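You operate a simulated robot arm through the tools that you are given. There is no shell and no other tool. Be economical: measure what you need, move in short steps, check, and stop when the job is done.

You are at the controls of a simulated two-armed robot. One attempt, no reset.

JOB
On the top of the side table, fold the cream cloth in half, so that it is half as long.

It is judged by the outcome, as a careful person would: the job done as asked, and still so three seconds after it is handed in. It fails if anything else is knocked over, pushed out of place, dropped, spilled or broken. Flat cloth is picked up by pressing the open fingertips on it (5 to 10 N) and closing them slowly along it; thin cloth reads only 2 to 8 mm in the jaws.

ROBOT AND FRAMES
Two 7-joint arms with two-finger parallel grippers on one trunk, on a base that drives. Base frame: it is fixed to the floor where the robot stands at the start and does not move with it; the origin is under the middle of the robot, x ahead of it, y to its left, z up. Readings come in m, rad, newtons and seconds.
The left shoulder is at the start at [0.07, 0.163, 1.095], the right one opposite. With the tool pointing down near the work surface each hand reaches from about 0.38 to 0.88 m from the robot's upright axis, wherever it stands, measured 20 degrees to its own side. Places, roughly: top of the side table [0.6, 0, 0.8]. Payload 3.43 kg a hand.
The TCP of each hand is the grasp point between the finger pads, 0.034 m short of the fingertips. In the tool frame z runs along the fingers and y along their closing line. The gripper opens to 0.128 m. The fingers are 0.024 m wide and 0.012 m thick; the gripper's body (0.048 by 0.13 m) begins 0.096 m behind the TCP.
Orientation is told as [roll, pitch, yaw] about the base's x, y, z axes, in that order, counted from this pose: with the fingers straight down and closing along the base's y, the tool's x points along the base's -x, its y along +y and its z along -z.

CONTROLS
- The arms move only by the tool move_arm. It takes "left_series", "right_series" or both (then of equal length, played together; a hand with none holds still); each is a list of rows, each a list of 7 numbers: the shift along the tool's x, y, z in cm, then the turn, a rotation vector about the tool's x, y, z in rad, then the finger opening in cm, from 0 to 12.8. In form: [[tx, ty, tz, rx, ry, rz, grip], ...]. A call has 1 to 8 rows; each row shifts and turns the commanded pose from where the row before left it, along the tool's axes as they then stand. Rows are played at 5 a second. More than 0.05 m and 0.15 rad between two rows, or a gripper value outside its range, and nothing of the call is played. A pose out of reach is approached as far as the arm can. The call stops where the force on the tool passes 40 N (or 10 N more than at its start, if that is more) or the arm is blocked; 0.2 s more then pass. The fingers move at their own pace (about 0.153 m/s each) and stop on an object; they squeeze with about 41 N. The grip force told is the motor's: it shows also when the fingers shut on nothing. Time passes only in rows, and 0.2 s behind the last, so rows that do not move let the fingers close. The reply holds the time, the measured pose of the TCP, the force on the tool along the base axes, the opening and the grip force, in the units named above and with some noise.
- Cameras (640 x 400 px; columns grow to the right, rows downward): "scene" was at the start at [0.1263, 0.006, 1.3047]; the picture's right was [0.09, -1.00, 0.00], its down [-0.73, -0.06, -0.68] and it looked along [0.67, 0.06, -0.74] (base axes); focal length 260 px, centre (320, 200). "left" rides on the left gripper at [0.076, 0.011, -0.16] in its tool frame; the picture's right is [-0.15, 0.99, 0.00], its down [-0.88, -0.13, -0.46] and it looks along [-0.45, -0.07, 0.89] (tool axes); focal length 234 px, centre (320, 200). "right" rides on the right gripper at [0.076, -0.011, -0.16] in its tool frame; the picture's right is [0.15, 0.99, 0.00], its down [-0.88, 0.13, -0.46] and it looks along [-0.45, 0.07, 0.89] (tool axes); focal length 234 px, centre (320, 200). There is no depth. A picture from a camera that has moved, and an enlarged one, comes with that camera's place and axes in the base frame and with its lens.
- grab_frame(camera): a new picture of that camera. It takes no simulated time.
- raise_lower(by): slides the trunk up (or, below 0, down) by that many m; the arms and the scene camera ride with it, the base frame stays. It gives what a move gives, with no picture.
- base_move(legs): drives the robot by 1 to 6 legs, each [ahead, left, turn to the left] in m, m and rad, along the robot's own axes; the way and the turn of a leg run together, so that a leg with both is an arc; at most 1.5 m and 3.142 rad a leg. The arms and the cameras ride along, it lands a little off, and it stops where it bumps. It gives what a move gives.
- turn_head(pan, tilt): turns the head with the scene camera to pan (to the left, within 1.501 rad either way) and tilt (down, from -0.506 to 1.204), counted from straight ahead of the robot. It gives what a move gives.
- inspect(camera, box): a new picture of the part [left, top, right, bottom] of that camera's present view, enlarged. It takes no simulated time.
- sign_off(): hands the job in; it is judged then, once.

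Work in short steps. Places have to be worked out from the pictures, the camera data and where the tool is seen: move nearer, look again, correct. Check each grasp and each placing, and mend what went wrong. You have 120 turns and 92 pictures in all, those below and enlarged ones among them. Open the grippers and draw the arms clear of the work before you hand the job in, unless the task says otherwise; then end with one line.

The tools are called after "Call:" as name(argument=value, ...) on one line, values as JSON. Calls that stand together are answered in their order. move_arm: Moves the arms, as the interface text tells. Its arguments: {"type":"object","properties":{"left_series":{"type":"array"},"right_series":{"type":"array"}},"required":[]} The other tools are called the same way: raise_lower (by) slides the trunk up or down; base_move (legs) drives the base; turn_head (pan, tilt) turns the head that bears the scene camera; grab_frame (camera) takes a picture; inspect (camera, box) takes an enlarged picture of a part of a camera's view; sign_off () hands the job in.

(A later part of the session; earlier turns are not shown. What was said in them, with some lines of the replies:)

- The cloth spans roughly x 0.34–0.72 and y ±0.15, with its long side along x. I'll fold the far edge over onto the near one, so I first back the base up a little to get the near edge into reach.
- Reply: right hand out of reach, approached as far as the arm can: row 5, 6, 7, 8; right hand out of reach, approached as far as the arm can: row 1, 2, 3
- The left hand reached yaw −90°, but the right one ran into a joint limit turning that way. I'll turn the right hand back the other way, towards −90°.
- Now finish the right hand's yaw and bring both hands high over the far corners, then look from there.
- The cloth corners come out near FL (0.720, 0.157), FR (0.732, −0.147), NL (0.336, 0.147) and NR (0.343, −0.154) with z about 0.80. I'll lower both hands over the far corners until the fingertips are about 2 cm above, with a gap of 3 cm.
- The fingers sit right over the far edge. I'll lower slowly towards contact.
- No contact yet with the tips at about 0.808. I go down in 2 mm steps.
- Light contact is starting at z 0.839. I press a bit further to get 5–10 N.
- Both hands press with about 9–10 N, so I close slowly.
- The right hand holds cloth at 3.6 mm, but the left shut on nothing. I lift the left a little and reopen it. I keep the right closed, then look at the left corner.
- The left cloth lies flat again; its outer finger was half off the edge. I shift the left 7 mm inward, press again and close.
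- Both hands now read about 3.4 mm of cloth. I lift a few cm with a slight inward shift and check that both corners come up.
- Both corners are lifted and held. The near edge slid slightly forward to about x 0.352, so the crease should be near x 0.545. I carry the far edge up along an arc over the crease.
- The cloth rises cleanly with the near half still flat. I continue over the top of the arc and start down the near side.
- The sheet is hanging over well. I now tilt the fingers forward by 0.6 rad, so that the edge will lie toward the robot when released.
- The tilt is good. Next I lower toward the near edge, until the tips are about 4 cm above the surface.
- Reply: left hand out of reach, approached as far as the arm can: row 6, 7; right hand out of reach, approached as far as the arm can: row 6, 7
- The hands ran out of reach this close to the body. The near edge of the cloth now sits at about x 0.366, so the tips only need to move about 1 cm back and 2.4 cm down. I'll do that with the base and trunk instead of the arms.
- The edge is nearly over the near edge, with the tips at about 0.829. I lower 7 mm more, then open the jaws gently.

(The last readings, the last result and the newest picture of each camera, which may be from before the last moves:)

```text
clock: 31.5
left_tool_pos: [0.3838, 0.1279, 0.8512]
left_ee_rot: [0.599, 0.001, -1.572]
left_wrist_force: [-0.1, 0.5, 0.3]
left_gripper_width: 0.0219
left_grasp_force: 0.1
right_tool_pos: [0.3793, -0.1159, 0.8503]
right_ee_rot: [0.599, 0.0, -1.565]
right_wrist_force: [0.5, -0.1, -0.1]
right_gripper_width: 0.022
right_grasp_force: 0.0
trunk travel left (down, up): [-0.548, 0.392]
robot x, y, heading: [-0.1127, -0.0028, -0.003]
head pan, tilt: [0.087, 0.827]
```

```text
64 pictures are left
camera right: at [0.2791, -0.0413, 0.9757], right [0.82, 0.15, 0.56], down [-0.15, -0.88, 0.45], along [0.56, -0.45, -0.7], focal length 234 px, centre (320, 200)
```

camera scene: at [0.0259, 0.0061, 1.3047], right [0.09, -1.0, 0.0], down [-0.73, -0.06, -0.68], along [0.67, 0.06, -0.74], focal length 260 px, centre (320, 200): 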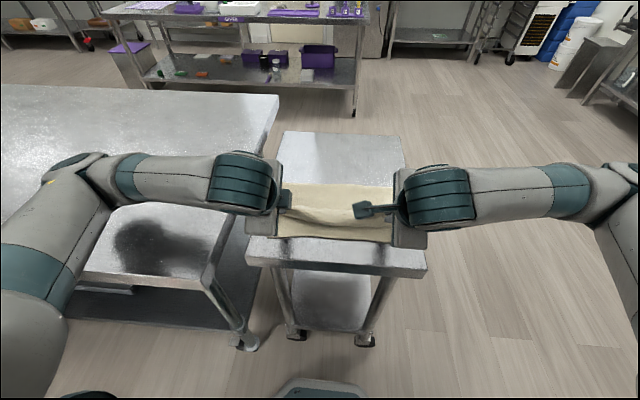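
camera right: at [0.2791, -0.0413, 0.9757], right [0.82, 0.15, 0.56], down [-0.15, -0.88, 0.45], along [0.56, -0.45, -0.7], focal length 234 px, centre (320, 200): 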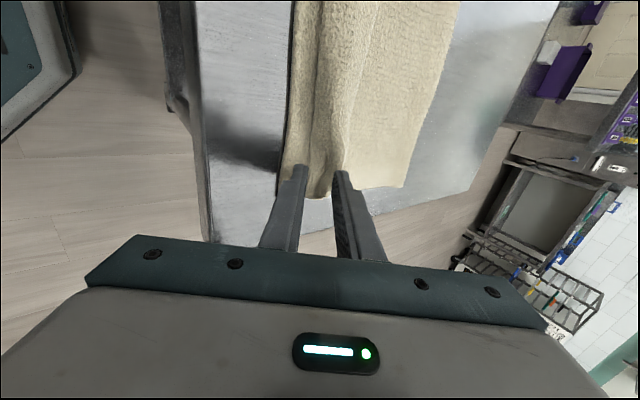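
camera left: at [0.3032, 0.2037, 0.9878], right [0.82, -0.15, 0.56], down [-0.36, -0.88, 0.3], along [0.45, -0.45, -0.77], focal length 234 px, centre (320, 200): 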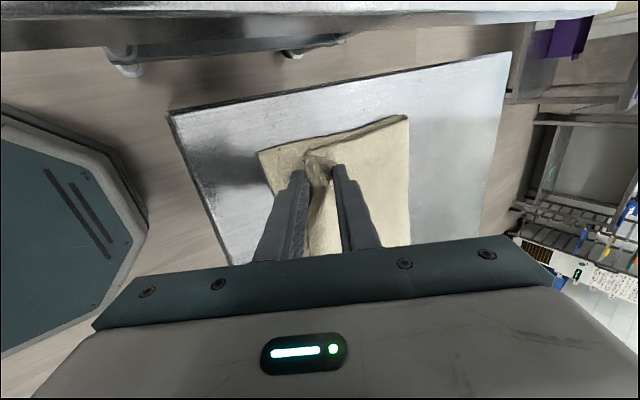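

Released. I withdraw up and back with the trunk and base in small steps, then look.

Call:
raise_lower(by=0.02)

Call:
base_move(legs=[[-0.015, 0, 0]])

Call:
raise_lower(by=0.1)

Call:
base_move(legs=[[-0.1, 0, 0]])

Call:
grab_frame(camera="scene")

Call:
grab_frame(camera="right")

```text
clock: 32.2
left_tool_pos: [0.3837, 0.1283, 0.8697]
left_ee_rot: [0.598, 0.0, -1.57]
left_wrist_force: [1.2, 0.0, 0.6]
left_gripper_width: 0.022
left_grasp_force: 0.0
right_tool_pos: [0.3798, -0.1167, 0.8713]
right_ee_rot: [0.6, -0.002, -1.566]
right_wrist_force: [-0.1, 0.5, 0.1]
right_gripper_width: 0.022
right_grasp_force: 0.1
trunk travel left (down, up): [-0.568, 0.372]
robot x, y, heading: [-0.1066, -0.001, 0.0]
head pan, tilt: [0.087, 0.827]
```

```text
clock: 33.0
left_tool_pos: [0.3698, 0.1288, 0.8687]
left_ee_rot: [0.598, -0.001, -1.57]
left_wrist_force: [0.1, 0.5, 0.6]
left_gripper_width: 0.0221
left_grasp_force: 0.0
right_tool_pos: [0.3647, -0.1167, 0.8695]
right_ee_rot: [0.601, -0.002, -1.568]
right_wrist_force: [-1.3, -0.4, 0.5]
right_gripper_width: 0.0217
right_grasp_force: 0.0
trunk travel left (down, up): [-0.568, 0.372]
robot x, y, heading: [-0.1234, -0.0013, -0.003]
head pan, tilt: [0.087, 0.827]
```

```text
clock: 34.3
left_tool_pos: [0.3691, 0.1285, 0.9699]
left_ee_rot: [0.598, -0.001, -1.572]
left_wrist_force: [0.4, -0.1, 0.1]
left_gripper_width: 0.022
left_grasp_force: 0.0
right_tool_pos: [0.365, -0.1179, 0.9697]
right_ee_rot: [0.603, -0.002, -1.565]
right_wrist_force: [0.2, -0.2, 0.3]
right_gripper_width: 0.0222
right_grasp_force: 0.1
trunk travel left (down, up): [-0.668, 0.272]
robot x, y, heading: [-0.1263, -0.0015, 0.006]
head pan, tilt: [0.087, 0.827]
```

```text
clock: 35.5
left_tool_pos: [0.268, 0.1285, 0.9695]
left_ee_rot: [0.597, 0.002, -1.569]
left_wrist_force: [0.3, 1.2, 0.2]
left_gripper_width: 0.0221
left_grasp_force: 0.1
right_tool_pos: [0.2648, -0.1166, 0.9703]
right_ee_rot: [0.601, -0.001, -1.565]
right_wrist_force: [0.4, 0.2, 0.5]
right_gripper_width: 0.0219
right_grasp_force: 0.1
trunk travel left (down, up): [-0.668, 0.272]
robot x, y, heading: [-0.2223, 0.0016, 0.001]
head pan, tilt: [0.087, 0.827]
```

```text
63 pictures are left
camera scene: at [-0.0991, 0.006, 1.3977], right [0.09, -1.0, 0.0], down [-0.73, -0.06, -0.68], along [0.67, 0.06, -0.74], focal length 260 px, centre (320, 200)
```

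scene: 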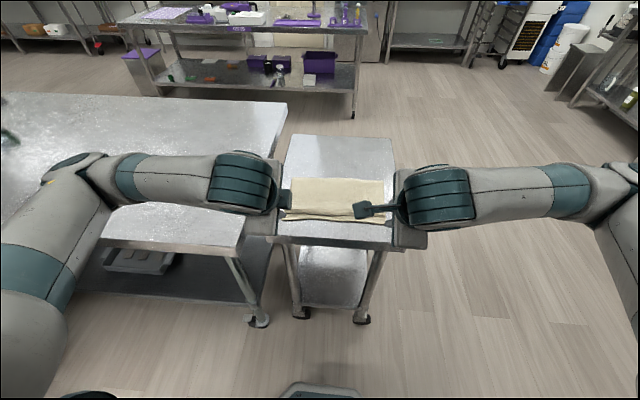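

```text
62 pictures are left
camera right: at [0.1644, -0.0412, 1.0958], right [0.82, 0.15, 0.56], down [-0.15, -0.88, 0.45], along [0.56, -0.45, -0.7], focal length 234 px, centre (320, 200)
```

right: 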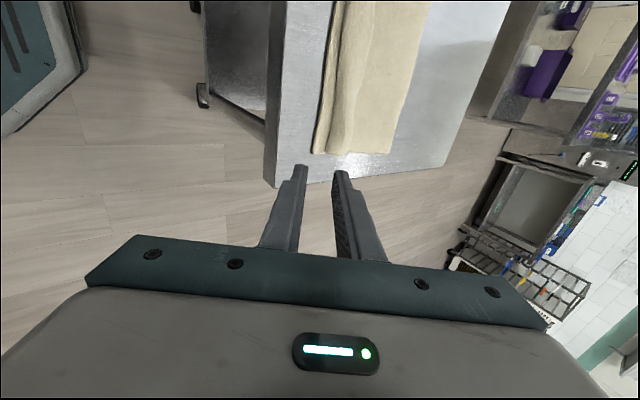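

The hands are clear. I untilt and spread the arms to see the cloth.

Call:
move_arm(left_series=[[2, 0, -1, 0.12, 0, 0, 2.2], [3, 0, -1, 0.12, 0, 0, 2.2], [3, 0, -1, 0.12, 0, 0, 2.2], [3, 0, -1, 0.12, 0, 0, 2.2], [3, 0, -1, 0.12, 0, 0, 2.2]], right_series=[[-2, 0, -1, 0.12, 0, 0, 2.2], [-3, 0, -1, 0.12, 0, 0, 2.2], [-3, 0, -1, 0.12, 0, 0, 2.2], [-3, 0, -1, 0.12, 0, 0, 2.2], [-3, 0, -1, 0.12, 0, 0, 2.2]])

Call:
inspect(camera="scene", box=[240, 120, 440, 270])

```text
clock: 36.6
left_tool_pos: [0.2515, 0.2693, 1.0164]
left_ee_rot: [-0.001, 0.001, -1.571]
left_wrist_force: [1.0, 0.1, -0.2]
left_gripper_width: 0.022
left_grasp_force: 0.1
right_tool_pos: [0.2468, -0.2565, 1.0172]
right_ee_rot: [-0.001, 0.0, -1.566]
right_wrist_force: [0.5, -0.3, -0.3]
right_gripper_width: 0.0218
right_grasp_force: 0.0
trunk travel left (down, up): [-0.668, 0.272]
robot x, y, heading: [-0.2259, -0.0022, 0.003]
head pan, tilt: [0.087, 0.827]
```

```text
2.67 times, centred on (340, 195) of scene
camera zoom: at [-0.0989, 0.0061, 1.3977], right [0.09, -1.0, 0.0], down [-0.73, -0.06, -0.68], along [0.67, 0.06, -0.74], focal length 693 px, centre (267, 213)
```

zoom: 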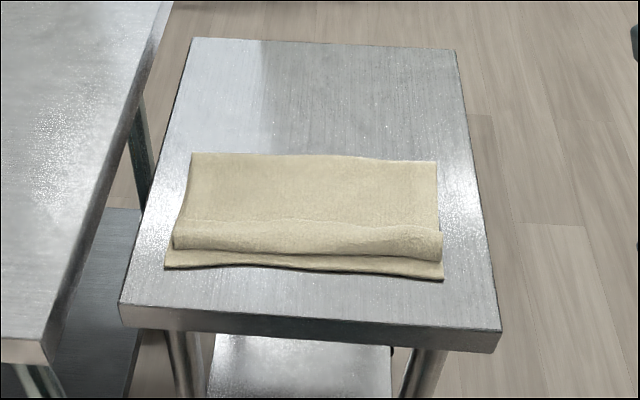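

The fold is good, but the top layer's edge looks curled back about 2 cm. I look closer.

Call:
inspect(camera="scene", box=[280, 160, 385, 225])

Call:
grab_frame(camera="right")

Call:
grab_frame(camera="left")

```text
6.10 times, centred on (332, 192) of scene
camera zoom: at [-0.0989, 0.0061, 1.3977], right [0.09, -1.0, 0.0], down [-0.73, -0.06, -0.68], along [0.67, 0.06, -0.74], focal length 1585 px, centre (244, 246)
```

zoom: 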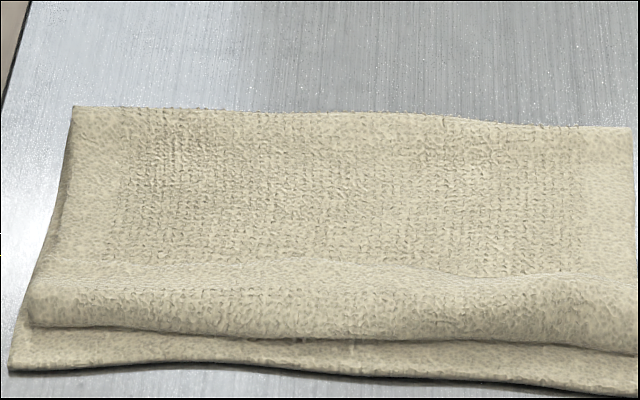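

```text
59 pictures are left
camera right: at [0.2359, -0.1814, 1.1772], right [0.99, 0.15, 0.0], down [0.14, -0.88, 0.46], along [0.07, -0.45, -0.89], focal length 234 px, centre (320, 200)
```

right: 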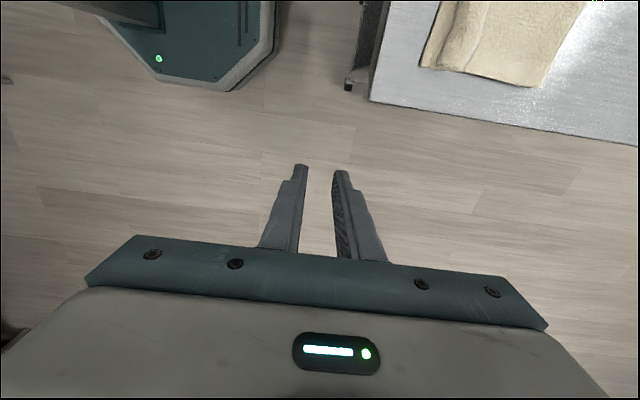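

```text
58 pictures are left
camera left: at [0.2632, 0.3445, 1.1758], right [0.99, -0.15, 0.0], down [-0.13, -0.88, 0.46], along [-0.07, -0.45, -0.89], focal length 234 px, centre (320, 200)
```

left: 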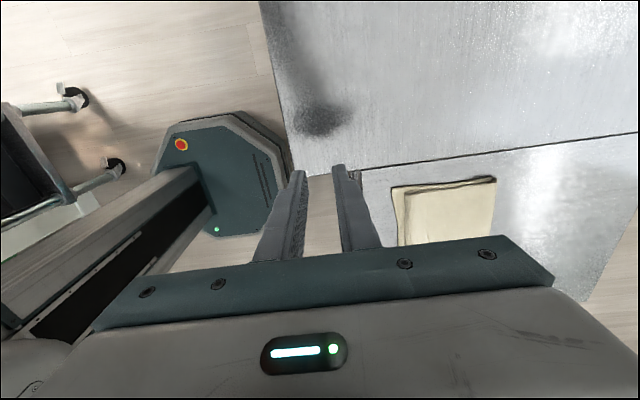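

Call:
inspect(camera="scene", box=[278, 196, 318, 221])

Call:
inspect(camera="right", box=[410, 0, 570, 100])

```text
16.00 times, centred on (298, 208) of scene
camera zoom: at [-0.0989, 0.0061, 1.3977], right [0.09, -1.0, 0.0], down [-0.73, -0.06, -0.68], along [0.67, 0.06, -0.74], focal length 4160 px, centre (672, 64)
```

zoom: 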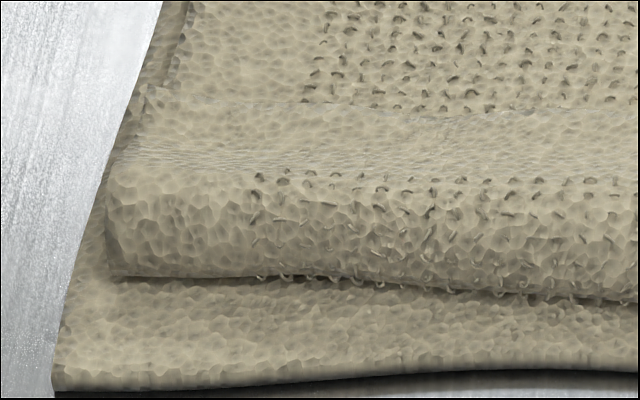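

```text
4.00 times, centred on (490, 50) of right
camera zoom: at [0.2359, -0.1814, 1.1772], right [0.99, 0.15, 0.0], down [0.14, -0.88, 0.46], along [0.07, -0.45, -0.89], focal length 937 px, centre (-360, 800)
```

zoom: 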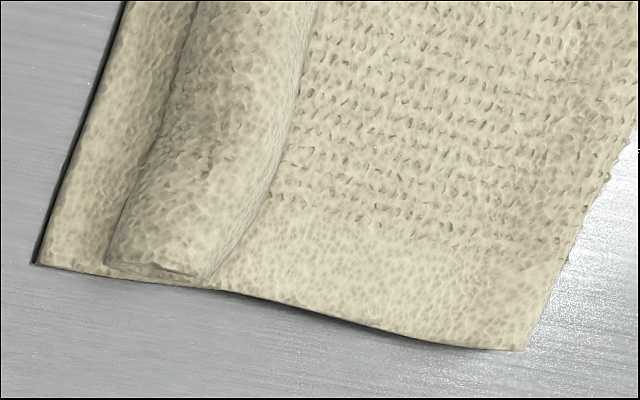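

A hem of about 2 cm is folded back on top of the upper layer, with its free edge pointing away from the robot. I'll unroll it by pushing that free edge toward the robot with closed fingertips at both ends. First I position the hands just behind it.

Call:
move_arm(left_series=[[-2.5, 3.4, 1, 0, 0, 0, 0], [-2.5, 3.4, 2, 0, 0, 0, 0], [-2.5, 3.4, 3, 0, 0, 0, 0], [-2.5, 3.4, 3, 0, 0, 0, 0], [-2.5, 3.4, 3, 0, 0, 0, 0], [-2.2, 3.4, 3, 0, 0, 0, 0]], right_series=[[2.2, 3.5, 1, 0, 0, 0, 0], [2.2, 3.5, 2, 0, 0, 0, 0], [2.2, 3.4, 3, 0, 0, 0, 0], [2.2, 3.4, 3, 0, 0, 0, 0], [2.2, 3.4, 3, 0, 0, 0, 0], [2.2, 3.4, 3, 0, 0, 0, 0]])

Call:
grab_frame(camera="left")

Call:
grab_frame(camera="right")

```text
refused: row 3 steps farther than a row can; nothing moved
```

```text
55 pictures are left
camera left: at [0.2632, 0.3445, 1.1758], right [0.99, -0.15, 0.0], down [-0.13, -0.88, 0.46], along [-0.07, -0.45, -0.89], focal length 234 px, centre (320, 200)
```

left: 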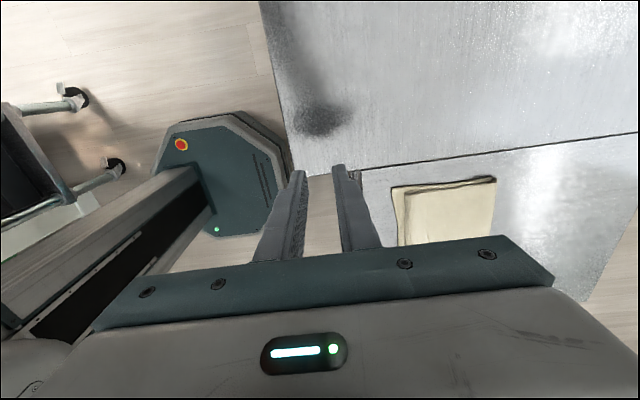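

```text
54 pictures are left
camera right: at [0.2359, -0.1814, 1.1772], right [0.99, 0.15, 0.0], down [0.14, -0.88, 0.46], along [0.07, -0.45, -0.89], focal length 234 px, centre (320, 200)
```

right: 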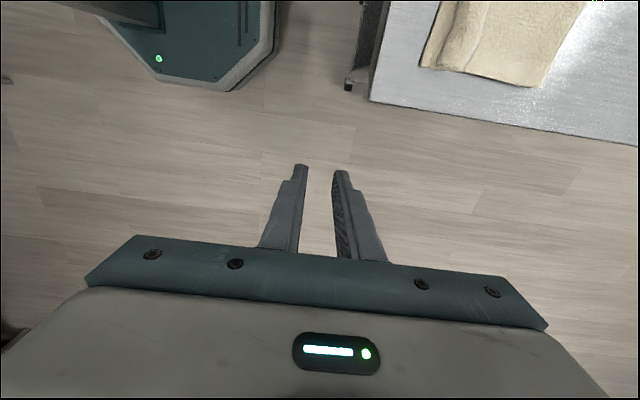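

The rows were too long, so I split them into smaller steps.

Call:
move_arm(left_series=[[-1.9, 2.5, 1.5, 0, 0, 0, 0], [-1.9, 2.5, 1.5, 0, 0, 0, 0], [-1.9, 2.5, 1.5, 0, 0, 0, 0], [-1.9, 2.5, 2, 0, 0, 0, 0], [-1.9, 2.5, 2, 0, 0, 0, 0], [-1.9, 2.5, 2, 0, 0, 0, 0], [-1.8, 2.5, 2.2, 0, 0, 0, 0], [-1.6, 2.4, 2.2, 0, 0, 0, 0]], right_series=[[1.7, 2.5, 1.5, 0, 0, 0, 0], [1.7, 2.5, 1.5, 0, 0, 0, 0], [1.7, 2.5, 1.5, 0, 0, 0, 0], [1.7, 2.5, 2, 0, 0, 0, 0], [1.7, 2.6, 2, 0, 0, 0, 0], [1.7, 2.6, 2, 0, 0, 0, 0], [1.7, 2.6, 2.2, 0, 0, 0, 0], [1.7, 2.6, 2.2, 0, 0, 0, 0]])

Call:
grab_frame(camera="left")

Call:
grab_frame(camera="right")

```text
clock: 38.5
left_tool_pos: [0.4525, 0.1208, 0.8662]
left_ee_rot: [-0.003, 0.003, -1.57]
left_wrist_force: [-0.2, -0.3, 0.1]
left_gripper_width: 0.0001
left_grasp_force: 33.1
right_tool_pos: [0.4521, -0.1203, 0.8665]
right_ee_rot: [-0.002, -0.002, -1.566]
right_wrist_force: [0.6, -0.5, 0.0]
right_gripper_width: 0.0002
right_grasp_force: 32.8
trunk travel left (down, up): [-0.668, 0.272]
robot x, y, heading: [-0.2226, 0.0036, 0.003]
head pan, tilt: [0.087, 0.827]
```

```text
53 pictures are left
camera left: at [0.4648, 0.1961, 1.0244], right [0.99, -0.14, 0.0], down [-0.13, -0.88, 0.46], along [-0.07, -0.45, -0.89], focal length 234 px, centre (320, 200)
```

left: 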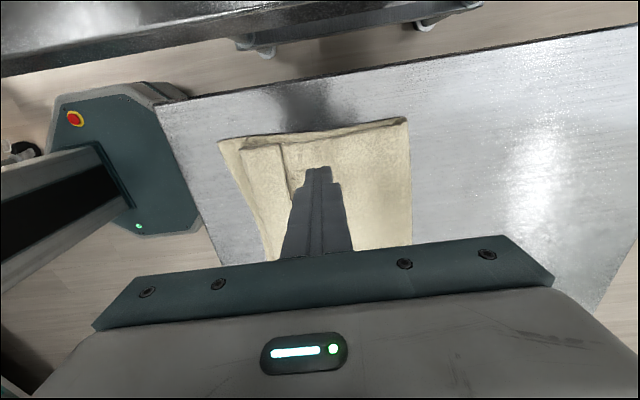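

```text
52 pictures are left
camera right: at [0.4407, -0.0447, 1.0264], right [0.99, 0.15, 0.0], down [0.14, -0.88, 0.46], along [0.07, -0.45, -0.89], focal length 234 px, centre (320, 200)
```

right: 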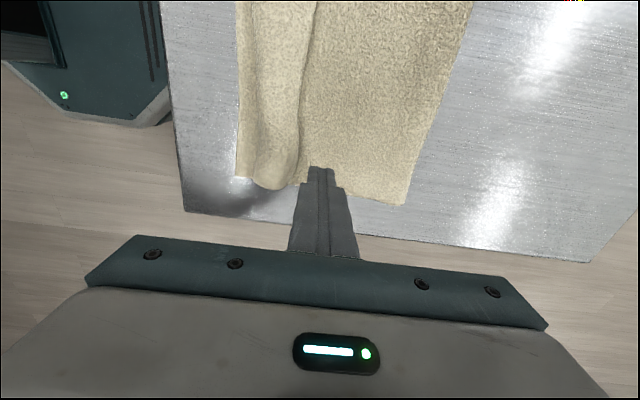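

The hem is about 4 cm wide with its free edge near x 0.425–0.43, and the fingers are just behind it. I lower to touch the top layer.

Call:
move_arm(left_series=[[0, 0.2, 0.8, 0, 0, 0, 0], [0, 0, 0.8, 0, 0, 0, 0], [0, 0, 0.4, 0, 0, 0, 0], [0, 0, 0.1, 0, 0, 0, 0]], right_series=[[0, 0.2, 0.8, 0, 0, 0, 0], [0, 0, 0.8, 0, 0, 0, 0], [0, 0, 0.4, 0, 0, 0, 0], [0, 0, 0.1, 0, 0, 0, 0]])

```text
clock: 39.5
left_tool_pos: [0.4535, 0.1206, 0.8467]
left_ee_rot: [-0.002, 0.001, -1.569]
left_wrist_force: [-0.1, 0.8, -0.4]
left_gripper_width: 0.0
left_grasp_force: 33.3
right_tool_pos: [0.4533, -0.1203, 0.8464]
right_ee_rot: [0.001, -0.002, -1.564]
right_wrist_force: [-0.1, 0.0, -1.0]
right_gripper_width: 0.0001
right_grasp_force: 33.3
trunk travel left (down, up): [-0.668, 0.272]
robot x, y, heading: [-0.2227, 0.0016, -0.001]
head pan, tilt: [0.087, 0.827]
```

Call:
move_arm(left_series=[[0, 0, 0.15, 0, 0, 0, 0], [0, 0, 0.15, 0, 0, 0, 0], [0, 0, 0, 0, 0, 0, 0]], right_series=[[0, 0, 0.15, 0, 0, 0, 0], [0, 0, 0.15, 0, 0, 0, 0], [0, 0, 0, 0, 0, 0, 0]])

```text
clock: 40.2
left_tool_pos: [0.4532, 0.1206, 0.8433]
left_ee_rot: [-0.001, 0.0, -1.57]
left_wrist_force: [-0.5, -1.8, 1.6]
left_gripper_width: 0.0002
left_grasp_force: 32.8
right_tool_pos: [0.4539, -0.1195, 0.8434]
right_ee_rot: [0.001, -0.001, -1.565]
right_wrist_force: [-0.2, -0.1, 1.2]
right_gripper_width: 0.0
right_grasp_force: 33.2
trunk travel left (down, up): [-0.668, 0.272]
robot x, y, heading: [-0.2208, 0.0016, -0.003]
head pan, tilt: [0.087, 0.827]
```

Contact is just beginning at z 0.8433. I push slowly 4 cm toward the robot at this height.

Call:
move_arm(left_series=[[0, -0.5, 0, 0, 0, 0, 0], [0, -0.5, 0, 0, 0, 0, 0], [0, -0.5, 0, 0, 0, 0, 0], [0, -0.5, 0, 0, 0, 0, 0], [0, -0.5, 0, 0, 0, 0, 0], [0, -0.5, 0, 0, 0, 0, 0], [0, -0.5, 0, 0, 0, 0, 0]], right_series=[[0, -0.5, 0, 0, 0, 0, 0], [0, -0.5, 0, 0, 0, 0, 0], [0, -0.5, 0, 0, 0, 0, 0], [0, -0.5, 0, 0, 0, 0, 0], [0, -0.5, 0, 0, 0, 0, 0], [0, -0.5, 0, 0, 0, 0, 0], [0, -0.5, 0, 0, 0, 0, 0]])

Call:
inspect(camera="left", box=[200, 90, 440, 240])

Call:
inspect(camera="right", box=[200, 90, 440, 240])

```text
clock: 41.9
left_tool_pos: [0.4156, 0.12, 0.8428]
left_ee_rot: [-0.002, -0.001, -1.57]
left_wrist_force: [0.5, 0.2, 1.0]
left_gripper_width: 0.0
left_grasp_force: 33.1
right_tool_pos: [0.4183, -0.12, 0.844]
right_ee_rot: [0.001, -0.003, -1.565]
right_wrist_force: [1.2, -0.1, 1.3]
right_gripper_width: 0.0
right_grasp_force: 32.7
trunk travel left (down, up): [-0.668, 0.272]
robot x, y, heading: [-0.2267, 0.0002, -0.003]
head pan, tilt: [0.087, 0.827]
```

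```text
2.67 times, centred on (320, 165) of left
camera zoom: at [0.4289, 0.1959, 1.0023], right [0.99, -0.15, 0.0], down [-0.13, -0.88, 0.46], along [-0.07, -0.45, -0.89], focal length 624 px, centre (320, 293)
```

zoom: 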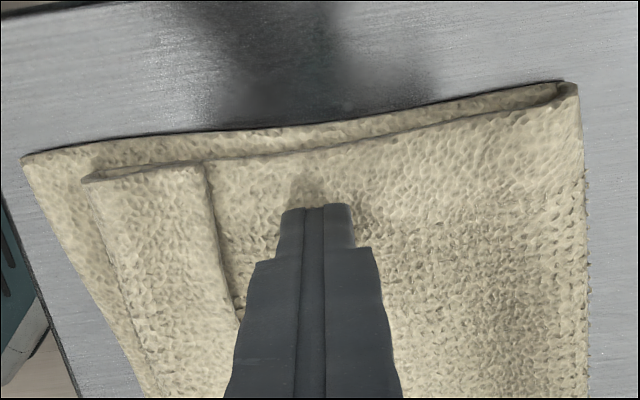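

```text
2.67 times, centred on (320, 165) of right
camera zoom: at [0.4065, -0.0442, 1.0036], right [0.99, 0.15, 0.0], down [0.13, -0.88, 0.46], along [0.07, -0.45, -0.89], focal length 624 px, centre (320, 293)
```

zoom: 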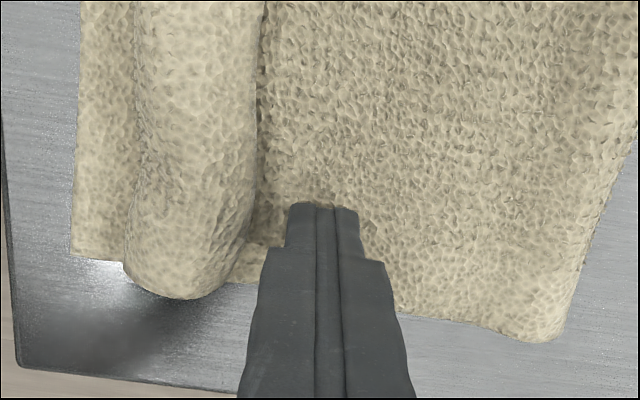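

The light press dragged the whole cloth about 3.6 cm toward the robot instead of hitting the hem. I lift the tips 4 mm and push on, so that only the hem is touched.

Call:
move_arm(left_series=[[0, 0, -0.4, 0, 0, 0, 0], [0, -0.5, 0, 0, 0, 0, 0], [0, -0.5, 0, 0, 0, 0, 0], [0, -0.5, 0, 0, 0, 0, 0], [0, -0.5, 0, 0, 0, 0, 0], [0, -0.5, 0, 0, 0, 0, 0]], right_series=[[0, 0, -0.4, 0, 0, 0, 0], [0, -0.5, 0, 0, 0, 0, 0], [0, -0.5, 0, 0, 0, 0, 0], [0, -0.5, 0, 0, 0, 0, 0], [0, -0.5, 0, 0, 0, 0, 0], [0, -0.5, 0, 0, 0, 0, 0]])

Call:
inspect(camera="left", box=[200, 90, 440, 240])

Call:
inspect(camera="right", box=[200, 90, 440, 240])

```text
clock: 43.2
left_tool_pos: [0.3913, 0.121, 0.8478]
left_ee_rot: [-0.002, 0.0, -1.569]
left_wrist_force: [-0.2, 0.1, 0.5]
left_gripper_width: 0.0002
left_grasp_force: 32.8
right_tool_pos: [0.3939, -0.1199, 0.8475]
right_ee_rot: [0.0, 0.0, -1.566]
right_wrist_force: [-0.6, 0.2, 0.3]
right_gripper_width: 0.0
right_grasp_force: 32.8
trunk travel left (down, up): [-0.668, 0.272]
robot x, y, heading: [-0.2247, -0.0018, -0.0]
head pan, tilt: [0.087, 0.827]
```

```text
2.67 times, centred on (320, 165) of left
camera zoom: at [0.4043, 0.1965, 1.0064], right [0.99, -0.15, 0.0], down [-0.13, -0.88, 0.46], along [-0.07, -0.45, -0.89], focal length 624 px, centre (320, 293)
```

zoom: 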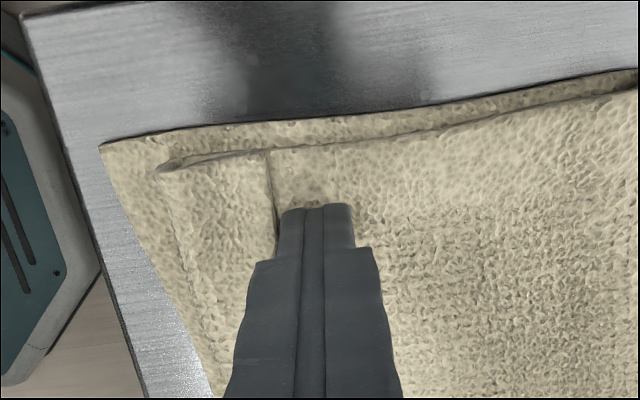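

```text
2.67 times, centred on (320, 165) of right
camera zoom: at [0.3816, -0.0443, 1.0075], right [0.99, 0.15, 0.0], down [0.13, -0.88, 0.46], along [0.07, -0.45, -0.89], focal length 624 px, centre (320, 293)
```

zoom: 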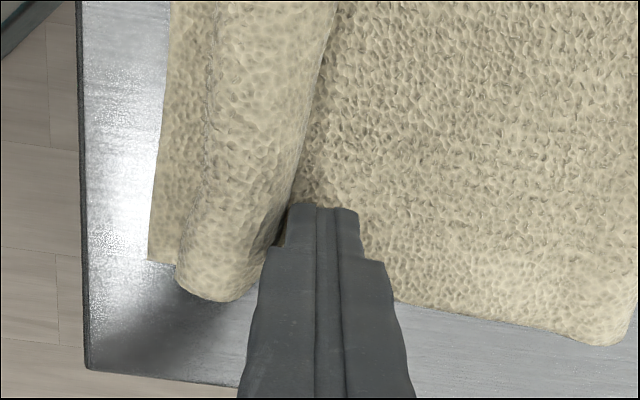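

Now the tips are at the hem's free edge and the cloth hasn't dragged this time. I continue pushing 2.5 cm, rising slightly to flip the hem up.

Call:
move_arm(left_series=[[0, -0.5, 0, 0, 0, 0, 0], [0, -0.5, 0, 0, 0, 0, 0], [0, -0.5, 0, 0, 0, 0, 0], [0, -0.5, 0, 0, 0, 0, 0], [0, -0.5, 0, 0, 0, 0, 0]], right_series=[[0, -0.5, 0, 0, 0, 0, 0], [0, -0.5, 0, 0, 0, 0, 0], [0, -0.5, 0, 0, 0, 0, 0], [0, -0.5, 0, 0, 0, 0, 0], [0, -0.5, 0, 0, 0, 0, 0]])

Call:
inspect(camera="left", box=[200, 90, 440, 240])

Call:
inspect(camera="right", box=[200, 90, 440, 240])

```text
clock: 44.5
left_tool_pos: [0.3678, 0.1223, 0.8464]
left_ee_rot: [-0.003, 0.0, -1.569]
left_wrist_force: [-0.4, 0.2, 0.3]
left_gripper_width: 0.0
left_grasp_force: 33.0
right_tool_pos: [0.3684, -0.1198, 0.8475]
right_ee_rot: [0.002, -0.001, -1.566]
right_wrist_force: [0.1, 0.0, 0.1]
right_gripper_width: 0.0002
right_grasp_force: 33.1
trunk travel left (down, up): [-0.668, 0.272]
robot x, y, heading: [-0.222, -0.0028, -0.001]
head pan, tilt: [0.087, 0.827]
```

```text
2.67 times, centred on (320, 165) of left
camera zoom: at [0.3791, 0.1961, 1.0063], right [0.99, -0.15, 0.0], down [-0.13, -0.88, 0.46], along [-0.07, -0.45, -0.89], focal length 624 px, centre (320, 293)
```

zoom: 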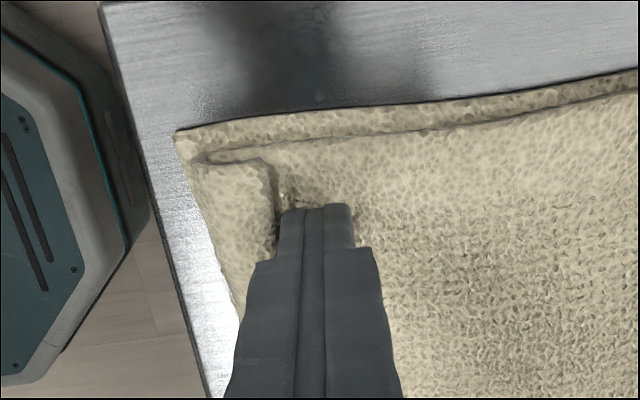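

```text
2.67 times, centred on (320, 165) of right
camera zoom: at [0.3562, -0.0444, 1.0072], right [0.99, 0.15, 0.0], down [0.13, -0.88, 0.46], along [0.07, -0.45, -0.89], focal length 624 px, centre (320, 293)
```

zoom: 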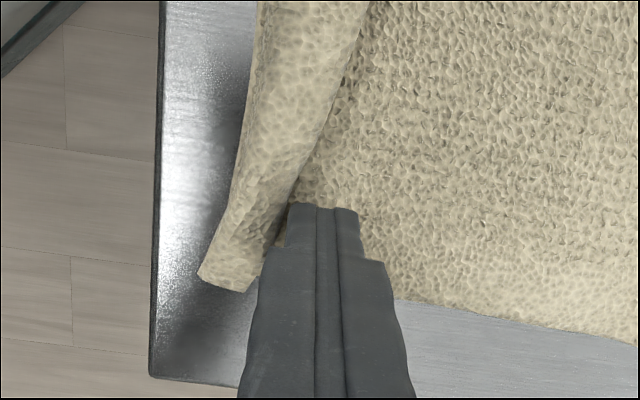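

The hem is unrolling, and the right end has mostly flipped. I push 2 cm more while rising a little.

Call:
move_arm(left_series=[[0, -0.5, -0.1, 0, 0, 0, 0], [0, -0.5, -0.1, 0, 0, 0, 0], [0, -0.5, -0.1, 0, 0, 0, 0], [0, -0.5, -0.1, 0, 0, 0, 0]], right_series=[[0, -0.5, -0.1, 0, 0, 0, 0], [0, -0.5, -0.1, 0, 0, 0, 0], [0, -0.5, -0.1, 0, 0, 0, 0], [0, -0.5, -0.1, 0, 0, 0, 0]])

Call:
inspect(camera="left", box=[200, 90, 440, 240])

Call:
inspect(camera="right", box=[200, 90, 440, 240])

```text
clock: 45.5
left_tool_pos: [0.3478, 0.1205, 0.8508]
left_ee_rot: [-0.001, -0.001, -1.569]
left_wrist_force: [-0.3, -1.1, -0.4]
left_gripper_width: 0.0
left_grasp_force: 33.1
right_tool_pos: [0.3487, -0.1203, 0.8513]
right_ee_rot: [-0.001, -0.002, -1.565]
right_wrist_force: [0.3, -0.3, -0.6]
right_gripper_width: 0.0002
right_grasp_force: 32.7
trunk travel left (down, up): [-0.668, 0.272]
robot x, y, heading: [-0.2248, 0.0015, 0.004]
head pan, tilt: [0.087, 0.827]
```

```text
2.67 times, centred on (320, 165) of left
camera zoom: at [0.3591, 0.1961, 1.0103], right [0.99, -0.15, 0.0], down [-0.13, -0.88, 0.46], along [-0.07, -0.45, -0.89], focal length 624 px, centre (320, 293)
```

zoom: 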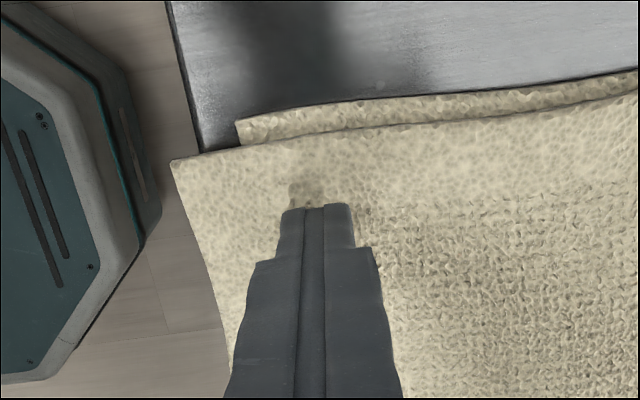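

```text
2.67 times, centred on (320, 165) of right
camera zoom: at [0.3363, -0.0447, 1.0112], right [0.99, 0.15, 0.0], down [0.13, -0.88, 0.46], along [0.07, -0.45, -0.89], focal length 624 px, centre (320, 293)
```

zoom: 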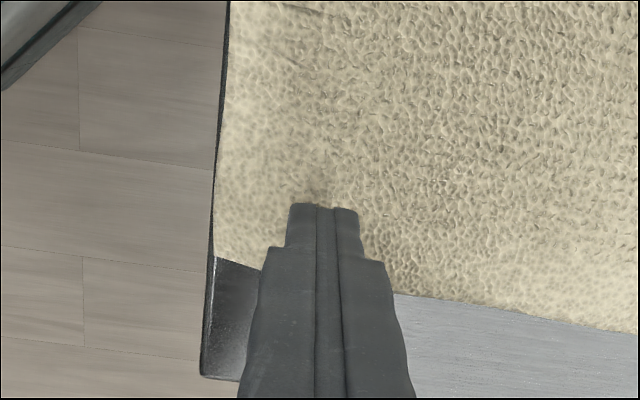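

The hem is fully unrolled. I lift the hands, move them off to the sides and look at the whole thing.

Call:
move_arm(left_series=[[0, 0, -3, 0, 0, 0, 0], [2, 0, -3, 0, 0, 0, 0], [4, 0, -1, 0, 0, 0, 0], [4, 0, 0, 0, 0, 0, 0], [4, 0, 0, 0, 0, 0, 0]], right_series=[[0, 0, -3, 0, 0, 0, 0], [-2, 0, -3, 0, 0, 0, 0], [-4, 0, -1, 0, 0, 0, 0], [-4, 0, 0, 0, 0, 0, 0], [-4, 0, 0, 0, 0, 0, 0]])

Call:
inspect(camera="scene", box=[240, 120, 440, 270])

```text
clock: 46.6
left_tool_pos: [0.3478, 0.2616, 0.9203]
left_ee_rot: [0.0, 0.001, -1.571]
left_wrist_force: [-0.4, -0.2, 0.3]
left_gripper_width: 0.0
left_grasp_force: 33.0
right_tool_pos: [0.349, -0.2594, 0.924]
right_ee_rot: [0.002, -0.001, -1.566]
right_wrist_force: [0.7, -0.1, 0.6]
right_gripper_width: 0.0
right_grasp_force: 33.5
trunk travel left (down, up): [-0.668, 0.272]
robot x, y, heading: [-0.2283, 0.0004, -0.003]
head pan, tilt: [0.087, 0.827]
```

```text
2.67 times, centred on (340, 195) of scene
camera zoom: at [-0.1, 0.0059, 1.3978], right [0.09, -1.0, 0.0], down [-0.73, -0.06, -0.68], along [0.67, 0.06, -0.74], focal length 693 px, centre (267, 213)
```

zoom: 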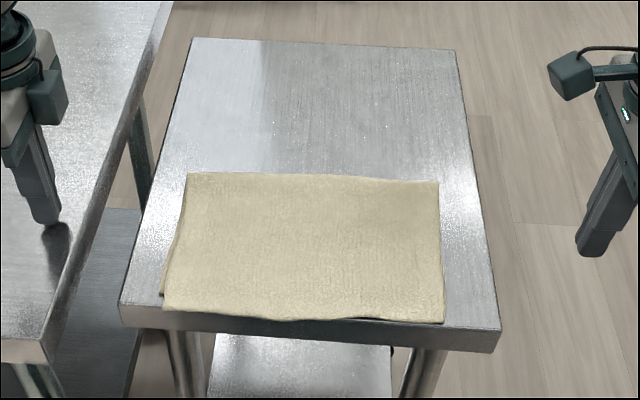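

The fold is clean now: the top edge extends about 2 cm past the bottom one, and the cloth sits close to the table's near edge. I'll drag it back with a light press near the crease, as it moved earlier; this should also slip the top layer a bit.

Call:
move_arm(left_series=[[-2.7, 1.9, 0, 0, 0, 0, 0], [-2.7, 1.9, 0, 0, 0, 0, 0], [-2.7, 1.9, 1.5, 0, 0, 0, 0], [-2.7, 1.9, 1.7, 0, 0, 0, 0], [-2.7, 1.9, 2, 0, 0, 0, 0], [-2.7, 1.7, 2, 0, 0, 0, 0], [0, 0, 0, 0, 0, 0, 0]], right_series=[[2.7, 1.9, 0, 0, 0, 0, 0], [2.7, 1.9, 0, 0, 0, 0, 0], [2.7, 1.9, 1.8, 0, 0, 0, 0], [2.7, 1.9, 1.8, 0, 0, 0, 0], [2.7, 1.9, 2, 0, 0, 0, 0], [2.7, 1.7, 2, 0, 0, 0, 0], [0, 0, 0, 0, 0, 0, 0]])

Call:
move_arm(left_series=[[0, 0, 0.2, 0, 0, 0, 0], [0, 0, 0.2, 0, 0, 0, 0], [0, 0, 0, 0, 0, 0, 0]], right_series=[[0, 0, 0.2, 0, 0, 0, 0], [0, 0, 0.2, 0, 0, 0, 0], [0, 0, 0, 0, 0, 0, 0]])

Call:
inspect(camera="left", box=[200, 90, 440, 240])

```text
clock: 48.2
left_tool_pos: [0.4578, 0.0977, 0.8473]
left_ee_rot: [0.002, -0.001, -1.569]
left_wrist_force: [0.5, -0.3, 1.2]
left_gripper_width: 0.0001
left_grasp_force: 33.4
right_tool_pos: [0.4606, -0.0976, 0.846]
right_ee_rot: [0.001, -0.001, -1.567]
right_wrist_force: [-0.3, 0.5, -0.1]
right_gripper_width: 0.0
right_grasp_force: 33.0
trunk travel left (down, up): [-0.668, 0.272]
robot x, y, heading: [-0.226, 0.0012, -0.003]
head pan, tilt: [0.087, 0.827]
```

```text
clock: 49.0
left_tool_pos: [0.4594, 0.0982, 0.8447]
left_ee_rot: [-0.002, 0.0, -1.57]
left_wrist_force: [0.1, 0.0, -0.2]
left_gripper_width: 0.0
left_grasp_force: 32.3
right_tool_pos: [0.4609, -0.097, 0.8417]
right_ee_rot: [0.001, -0.003, -1.564]
right_wrist_force: [0.2, 0.6, 2.6]
right_gripper_width: 0.0
right_grasp_force: 33.3
trunk travel left (down, up): [-0.668, 0.272]
robot x, y, heading: [-0.2286, 0.0017, 0.004]
head pan, tilt: [0.087, 0.827]
```

```text
2.67 times, centred on (320, 165) of left
camera zoom: at [0.4706, 0.1743, 1.0044], right [0.99, -0.14, 0.0], down [-0.13, -0.88, 0.46], along [-0.07, -0.45, -0.89], focal length 624 px, centre (320, 293)
```

zoom: 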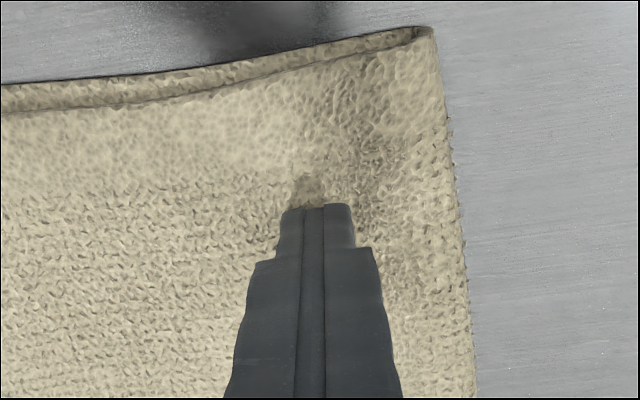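

The right is touching, so I lower the left 2 mm and then drag both 3.5 cm away from the robot.

Call:
move_arm(left_series=[[0, 0, 0.25, 0, 0, 0, 0], [0, 0.5, 0, 0, 0, 0, 0], [0, 0.5, 0, 0, 0, 0, 0], [0, 0.5, 0, 0, 0, 0, 0], [0, 0.5, 0, 0, 0, 0, 0], [0, 0.5, 0, 0, 0, 0, 0], [0, 0.5, 0, 0, 0, 0, 0], [0, 0.5, 0, 0, 0, 0, 0]], right_series=[[0, 0, 0, 0, 0, 0, 0], [0, 0.5, 0, 0, 0, 0, 0], [0, 0.5, 0, 0, 0, 0, 0], [0, 0.5, 0, 0, 0, 0, 0], [0, 0.5, 0, 0, 0, 0, 0], [0, 0.5, 0, 0, 0, 0, 0], [0, 0.5, 0, 0, 0, 0, 0], [0, 0.5, 0, 0, 0, 0, 0]])

Call:
grab_frame(camera="scene")

Call:
grab_frame(camera="left")

```text
clock: 50.9
left_tool_pos: [0.495, 0.0988, 0.8422]
left_ee_rot: [-0.001, 0.0, -1.568]
left_wrist_force: [-0.4, -0.1, 1.4]
left_gripper_width: 0.0
left_grasp_force: 33.2
right_tool_pos: [0.4943, -0.0972, 0.8421]
right_ee_rot: [0.0, -0.001, -1.565]
right_wrist_force: [-0.8, -0.1, 3.9]
right_gripper_width: 0.0
right_grasp_force: 33.1
trunk travel left (down, up): [-0.668, 0.272]
robot x, y, heading: [-0.2273, -0.001, 0.002]
head pan, tilt: [0.087, 0.827]
```

```text
41 pictures are left
camera scene: at [-0.0992, 0.0061, 1.3977], right [0.09, -1.0, 0.0], down [-0.73, -0.06, -0.68], along [0.67, 0.06, -0.74], focal length 260 px, centre (320, 200)
```

scene: 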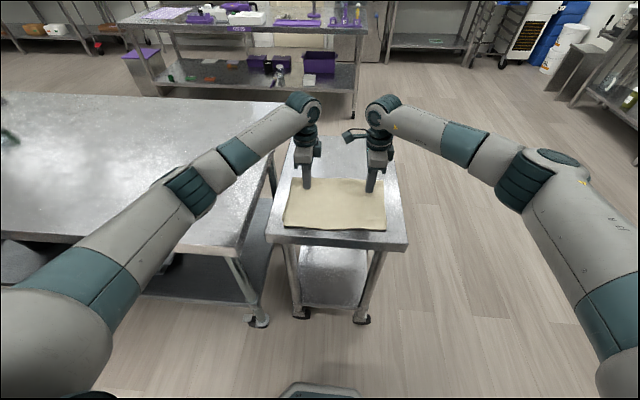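

```text
40 pictures are left
camera left: at [0.5064, 0.1747, 1.0016], right [0.99, -0.14, 0.0], down [-0.13, -0.88, 0.46], along [-0.07, -0.45, -0.89], focal length 234 px, centre (320, 200)
```

left: 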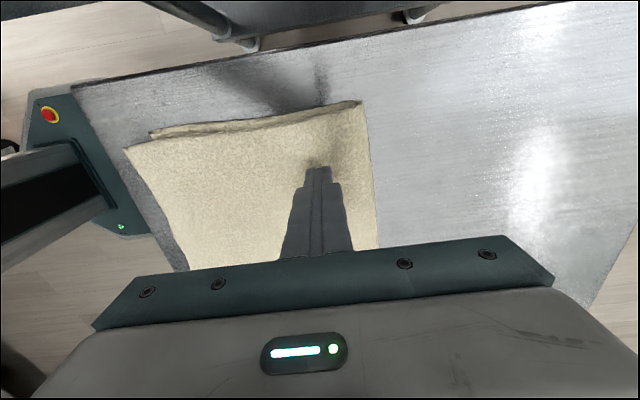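

The cloth has moved back onto the table as one neat packet. I lift off, spread and open the hands, and take a final look.

Call:
move_arm(left_series=[[0, 0, -2, 0, 0, 0, 0], [0, 0, -4, 0, 0, 0, 0], [2, 0, -4, 0, 0, 0, 2], [4, 0, -2, 0, 0, 0, 4], [4, 0, -2, 0, 0, 0, 6], [4, 0, 0, 0, 0, 0, 6], [4, 0, 0, 0, 0, 0, 6]], right_series=[[0, 0, -2, 0, 0, 0, 0], [0, 0, -4, 0, 0, 0, 0], [-2, 0, -4, 0, 0, 0, 2], [-4, 0, -2, 0, 0, 0, 4], [-4, 0, -2, 0, 0, 0, 6], [-4, 0, 0, 0, 0, 0, 6], [-4, 0, 0, 0, 0, 0, 6]])

Call:
inspect(camera="scene", box=[240, 120, 440, 270])

Call:
grab_frame(camera="left")

```text
clock: 52.5
left_tool_pos: [0.4946, 0.2799, 0.981]
left_ee_rot: [-0.003, 0.001, -1.568]
left_wrist_force: [-0.4, -0.1, -0.2]
left_gripper_width: 0.0602
left_grasp_force: 0.1
right_tool_pos: [0.4963, -0.2783, 0.982]
right_ee_rot: [0.002, -0.001, -1.568]
right_wrist_force: [-0.5, -0.4, -0.7]
right_gripper_width: 0.0596
right_grasp_force: 0.1
trunk travel left (down, up): [-0.668, 0.272]
robot x, y, heading: [-0.223, -0.0038, 0.0]
head pan, tilt: [0.087, 0.827]
```

```text
2.67 times, centred on (340, 195) of scene
camera zoom: at [-0.0994, 0.0059, 1.3978], right [0.09, -1.0, 0.0], down [-0.73, -0.06, -0.68], along [0.67, 0.06, -0.74], focal length 693 px, centre (267, 213)
```

zoom: 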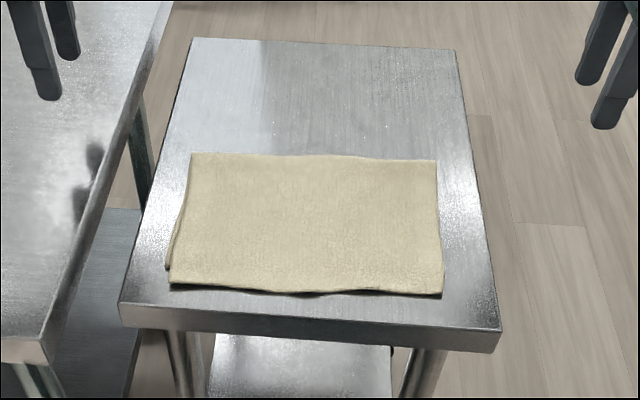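

```text
38 pictures are left
camera left: at [0.5059, 0.3545, 1.1409], right [0.99, -0.15, 0.0], down [-0.13, -0.88, 0.46], along [-0.07, -0.45, -0.89], focal length 234 px, centre (320, 200)
```

left: 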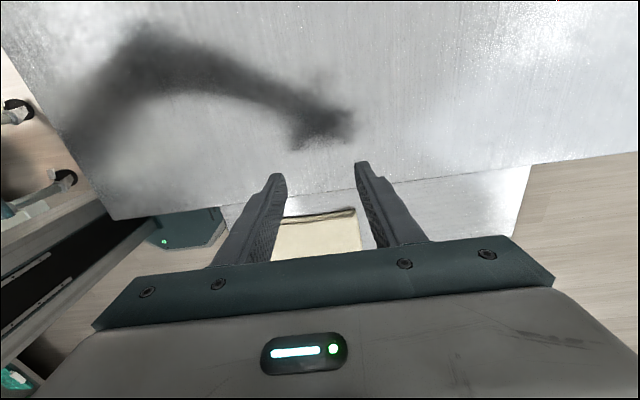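

The cloth is folded flat in half on the table with the grippers open and clear, so I hand it in.

Call:
sign_off()

```text
The job is handed in.
```

The cream cloth is folded in half lengthwise and lies flat on the side table; the top edge runs about 2 cm past the bottom one, and nothing else was moved.
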